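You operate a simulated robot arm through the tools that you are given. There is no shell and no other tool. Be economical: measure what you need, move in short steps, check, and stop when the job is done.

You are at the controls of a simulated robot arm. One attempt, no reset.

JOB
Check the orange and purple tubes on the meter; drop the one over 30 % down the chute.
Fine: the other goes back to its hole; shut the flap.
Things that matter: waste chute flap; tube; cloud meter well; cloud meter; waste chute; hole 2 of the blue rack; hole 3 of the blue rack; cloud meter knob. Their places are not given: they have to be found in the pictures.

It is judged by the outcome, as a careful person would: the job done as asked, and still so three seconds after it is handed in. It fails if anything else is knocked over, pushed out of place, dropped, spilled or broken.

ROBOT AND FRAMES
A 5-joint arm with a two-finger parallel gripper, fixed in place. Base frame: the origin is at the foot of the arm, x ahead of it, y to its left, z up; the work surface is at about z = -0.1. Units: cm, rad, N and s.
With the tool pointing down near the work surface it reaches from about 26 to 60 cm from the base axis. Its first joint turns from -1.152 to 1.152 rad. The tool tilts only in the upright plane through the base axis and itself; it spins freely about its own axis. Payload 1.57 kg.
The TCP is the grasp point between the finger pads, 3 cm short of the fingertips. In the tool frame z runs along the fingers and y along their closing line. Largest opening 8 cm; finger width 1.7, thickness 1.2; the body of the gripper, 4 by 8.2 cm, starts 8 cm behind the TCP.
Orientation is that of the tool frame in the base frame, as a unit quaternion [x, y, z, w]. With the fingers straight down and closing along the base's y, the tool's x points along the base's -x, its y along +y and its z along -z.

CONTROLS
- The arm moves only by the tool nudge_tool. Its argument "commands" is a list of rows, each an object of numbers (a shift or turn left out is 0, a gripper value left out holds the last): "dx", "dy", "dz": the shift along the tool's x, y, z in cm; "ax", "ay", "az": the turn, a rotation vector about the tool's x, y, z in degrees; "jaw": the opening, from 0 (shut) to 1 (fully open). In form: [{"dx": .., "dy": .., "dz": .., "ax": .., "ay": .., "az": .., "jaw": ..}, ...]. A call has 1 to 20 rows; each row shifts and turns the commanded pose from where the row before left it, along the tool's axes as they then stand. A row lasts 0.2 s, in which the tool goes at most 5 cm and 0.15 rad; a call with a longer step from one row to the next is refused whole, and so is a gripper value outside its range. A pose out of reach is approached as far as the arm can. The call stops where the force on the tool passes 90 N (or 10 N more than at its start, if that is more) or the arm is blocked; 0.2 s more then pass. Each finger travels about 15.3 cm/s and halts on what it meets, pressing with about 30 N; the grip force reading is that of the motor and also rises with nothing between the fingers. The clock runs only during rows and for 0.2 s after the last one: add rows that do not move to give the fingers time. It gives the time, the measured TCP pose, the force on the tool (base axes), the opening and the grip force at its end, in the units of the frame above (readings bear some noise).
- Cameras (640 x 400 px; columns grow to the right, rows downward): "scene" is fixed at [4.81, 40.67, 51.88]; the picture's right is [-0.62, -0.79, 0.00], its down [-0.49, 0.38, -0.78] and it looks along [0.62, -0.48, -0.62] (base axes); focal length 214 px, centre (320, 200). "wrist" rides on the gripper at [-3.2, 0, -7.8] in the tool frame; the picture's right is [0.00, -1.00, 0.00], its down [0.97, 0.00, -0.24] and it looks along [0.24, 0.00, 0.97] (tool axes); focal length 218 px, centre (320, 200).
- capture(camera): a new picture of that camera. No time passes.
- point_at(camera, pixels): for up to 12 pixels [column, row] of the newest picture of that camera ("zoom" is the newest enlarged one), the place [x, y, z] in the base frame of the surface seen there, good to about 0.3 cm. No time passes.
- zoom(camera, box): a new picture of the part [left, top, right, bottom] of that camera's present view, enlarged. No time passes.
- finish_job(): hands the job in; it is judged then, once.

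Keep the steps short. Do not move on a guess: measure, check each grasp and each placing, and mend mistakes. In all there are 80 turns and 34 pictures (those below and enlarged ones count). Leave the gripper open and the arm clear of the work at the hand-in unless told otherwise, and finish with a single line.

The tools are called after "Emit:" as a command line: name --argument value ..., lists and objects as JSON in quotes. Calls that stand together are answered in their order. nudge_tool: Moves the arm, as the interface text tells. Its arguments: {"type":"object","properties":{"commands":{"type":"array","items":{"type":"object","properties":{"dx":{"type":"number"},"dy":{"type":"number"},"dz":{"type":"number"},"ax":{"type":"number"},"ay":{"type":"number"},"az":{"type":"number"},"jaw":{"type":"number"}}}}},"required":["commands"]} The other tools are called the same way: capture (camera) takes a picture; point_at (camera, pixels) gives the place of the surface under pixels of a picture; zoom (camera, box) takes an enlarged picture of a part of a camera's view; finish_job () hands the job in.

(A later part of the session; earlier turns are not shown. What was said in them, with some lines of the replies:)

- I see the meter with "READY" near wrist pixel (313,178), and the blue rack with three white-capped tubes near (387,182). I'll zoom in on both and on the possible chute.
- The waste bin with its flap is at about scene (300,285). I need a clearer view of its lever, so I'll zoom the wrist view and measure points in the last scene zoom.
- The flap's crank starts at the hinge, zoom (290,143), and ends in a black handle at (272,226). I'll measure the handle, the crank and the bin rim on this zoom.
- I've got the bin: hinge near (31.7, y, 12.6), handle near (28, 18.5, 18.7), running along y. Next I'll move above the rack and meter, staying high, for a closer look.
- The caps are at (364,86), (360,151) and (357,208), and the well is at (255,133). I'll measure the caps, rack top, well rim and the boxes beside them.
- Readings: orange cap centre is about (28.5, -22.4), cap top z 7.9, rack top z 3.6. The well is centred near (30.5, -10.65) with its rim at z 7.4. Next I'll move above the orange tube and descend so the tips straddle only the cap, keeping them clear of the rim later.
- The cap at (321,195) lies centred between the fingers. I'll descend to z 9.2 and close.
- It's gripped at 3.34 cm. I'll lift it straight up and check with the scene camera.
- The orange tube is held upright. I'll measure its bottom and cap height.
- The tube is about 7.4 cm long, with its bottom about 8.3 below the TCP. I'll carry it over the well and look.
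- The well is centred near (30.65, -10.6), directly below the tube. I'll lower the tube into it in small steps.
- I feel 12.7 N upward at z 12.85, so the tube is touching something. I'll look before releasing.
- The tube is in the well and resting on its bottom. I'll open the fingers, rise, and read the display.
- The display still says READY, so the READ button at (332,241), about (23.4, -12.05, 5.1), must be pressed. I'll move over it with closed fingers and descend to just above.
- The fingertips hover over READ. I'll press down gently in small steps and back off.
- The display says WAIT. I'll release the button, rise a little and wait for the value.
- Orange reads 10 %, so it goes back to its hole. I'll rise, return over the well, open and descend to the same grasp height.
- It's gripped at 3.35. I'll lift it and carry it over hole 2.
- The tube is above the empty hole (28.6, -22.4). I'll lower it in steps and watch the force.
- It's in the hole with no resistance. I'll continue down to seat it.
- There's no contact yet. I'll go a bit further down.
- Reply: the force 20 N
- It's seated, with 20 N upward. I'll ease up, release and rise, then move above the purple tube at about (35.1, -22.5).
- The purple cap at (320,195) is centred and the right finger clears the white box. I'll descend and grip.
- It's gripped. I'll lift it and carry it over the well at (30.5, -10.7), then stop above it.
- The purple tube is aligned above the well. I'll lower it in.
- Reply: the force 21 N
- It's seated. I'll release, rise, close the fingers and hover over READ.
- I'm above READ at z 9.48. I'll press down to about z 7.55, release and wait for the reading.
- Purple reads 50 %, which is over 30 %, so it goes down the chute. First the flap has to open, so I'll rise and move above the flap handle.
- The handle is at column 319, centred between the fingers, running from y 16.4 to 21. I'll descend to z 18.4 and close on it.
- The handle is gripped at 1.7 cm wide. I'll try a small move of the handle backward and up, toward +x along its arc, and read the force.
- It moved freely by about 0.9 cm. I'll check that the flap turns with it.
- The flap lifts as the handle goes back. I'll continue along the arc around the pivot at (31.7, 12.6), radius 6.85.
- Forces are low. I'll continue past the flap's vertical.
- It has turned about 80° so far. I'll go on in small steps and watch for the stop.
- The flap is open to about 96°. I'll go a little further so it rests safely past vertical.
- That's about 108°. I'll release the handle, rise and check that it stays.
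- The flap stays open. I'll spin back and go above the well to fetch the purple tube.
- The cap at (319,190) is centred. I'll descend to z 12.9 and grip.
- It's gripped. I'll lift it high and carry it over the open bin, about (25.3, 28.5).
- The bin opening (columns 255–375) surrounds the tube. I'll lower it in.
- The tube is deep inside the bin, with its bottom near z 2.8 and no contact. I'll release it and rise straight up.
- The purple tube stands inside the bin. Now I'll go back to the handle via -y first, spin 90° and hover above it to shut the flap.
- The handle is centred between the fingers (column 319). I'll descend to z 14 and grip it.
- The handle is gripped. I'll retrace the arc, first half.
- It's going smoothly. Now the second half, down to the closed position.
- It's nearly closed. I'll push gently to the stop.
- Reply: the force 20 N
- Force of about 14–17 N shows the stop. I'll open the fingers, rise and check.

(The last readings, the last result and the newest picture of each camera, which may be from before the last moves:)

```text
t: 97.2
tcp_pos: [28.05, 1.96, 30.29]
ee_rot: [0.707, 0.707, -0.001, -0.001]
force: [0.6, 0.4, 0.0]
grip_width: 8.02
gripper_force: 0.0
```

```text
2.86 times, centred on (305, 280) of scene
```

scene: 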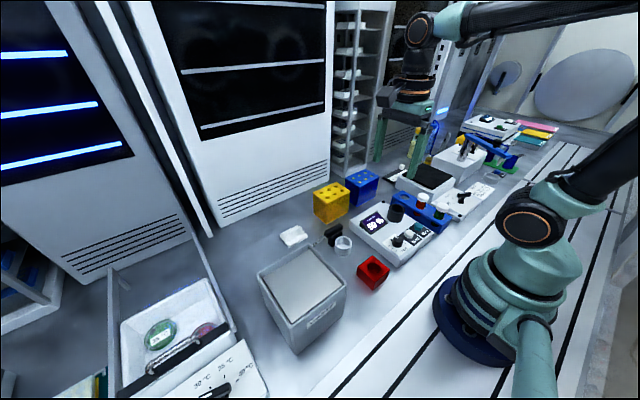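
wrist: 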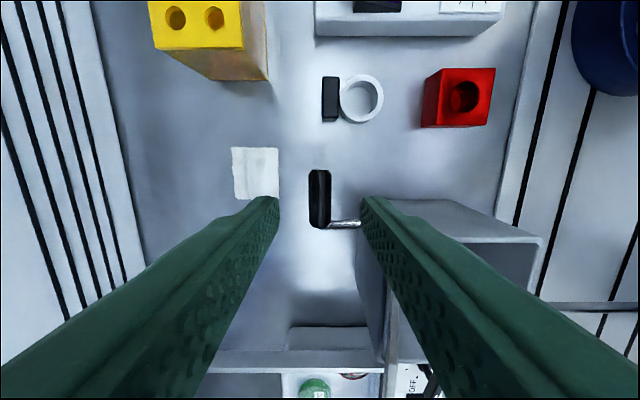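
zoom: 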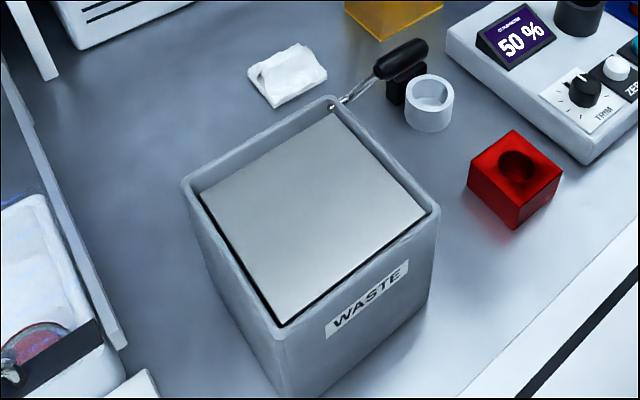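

The flap looks shut. I'll measure its level near the front edge and hinge edge, and zoom on the rack to check the orange tube.

Emit:
point_at --camera "zoom" --pixels '[[285, 312], [415, 212], [215, 195], [330, 125], [400, 55], [300, 300]]'

Emit:
zoom --camera "scene" --box '[360, 160, 480, 250]'

```text
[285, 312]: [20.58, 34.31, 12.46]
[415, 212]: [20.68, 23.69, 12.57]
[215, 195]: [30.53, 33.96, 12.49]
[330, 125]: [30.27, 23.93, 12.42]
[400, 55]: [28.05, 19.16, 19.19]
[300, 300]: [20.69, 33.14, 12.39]
```

```text
4.44 times, centred on (420, 205) of scene
```

zoom: 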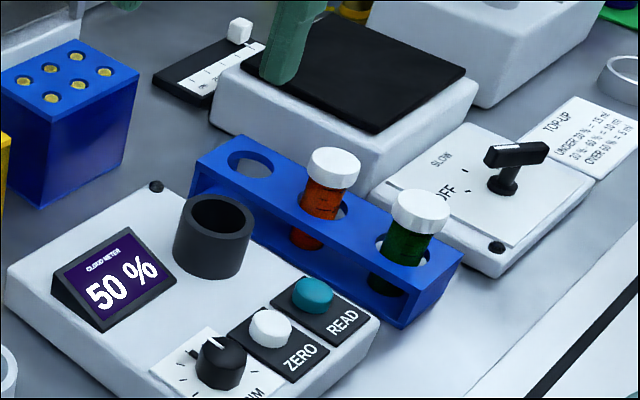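

The flap is level at z 12.4–12.6 from front to hinge, so it is shut. Orange stands in its hole, the well is empty, and the gripper is open and clear. I'll hand it in.

Emit:
finish_job

```text
The job is handed in.
```

Done: the purple tube read 50 % and went down the chute, the orange tube read 10 % and is back in its hole, and the flap is shut.
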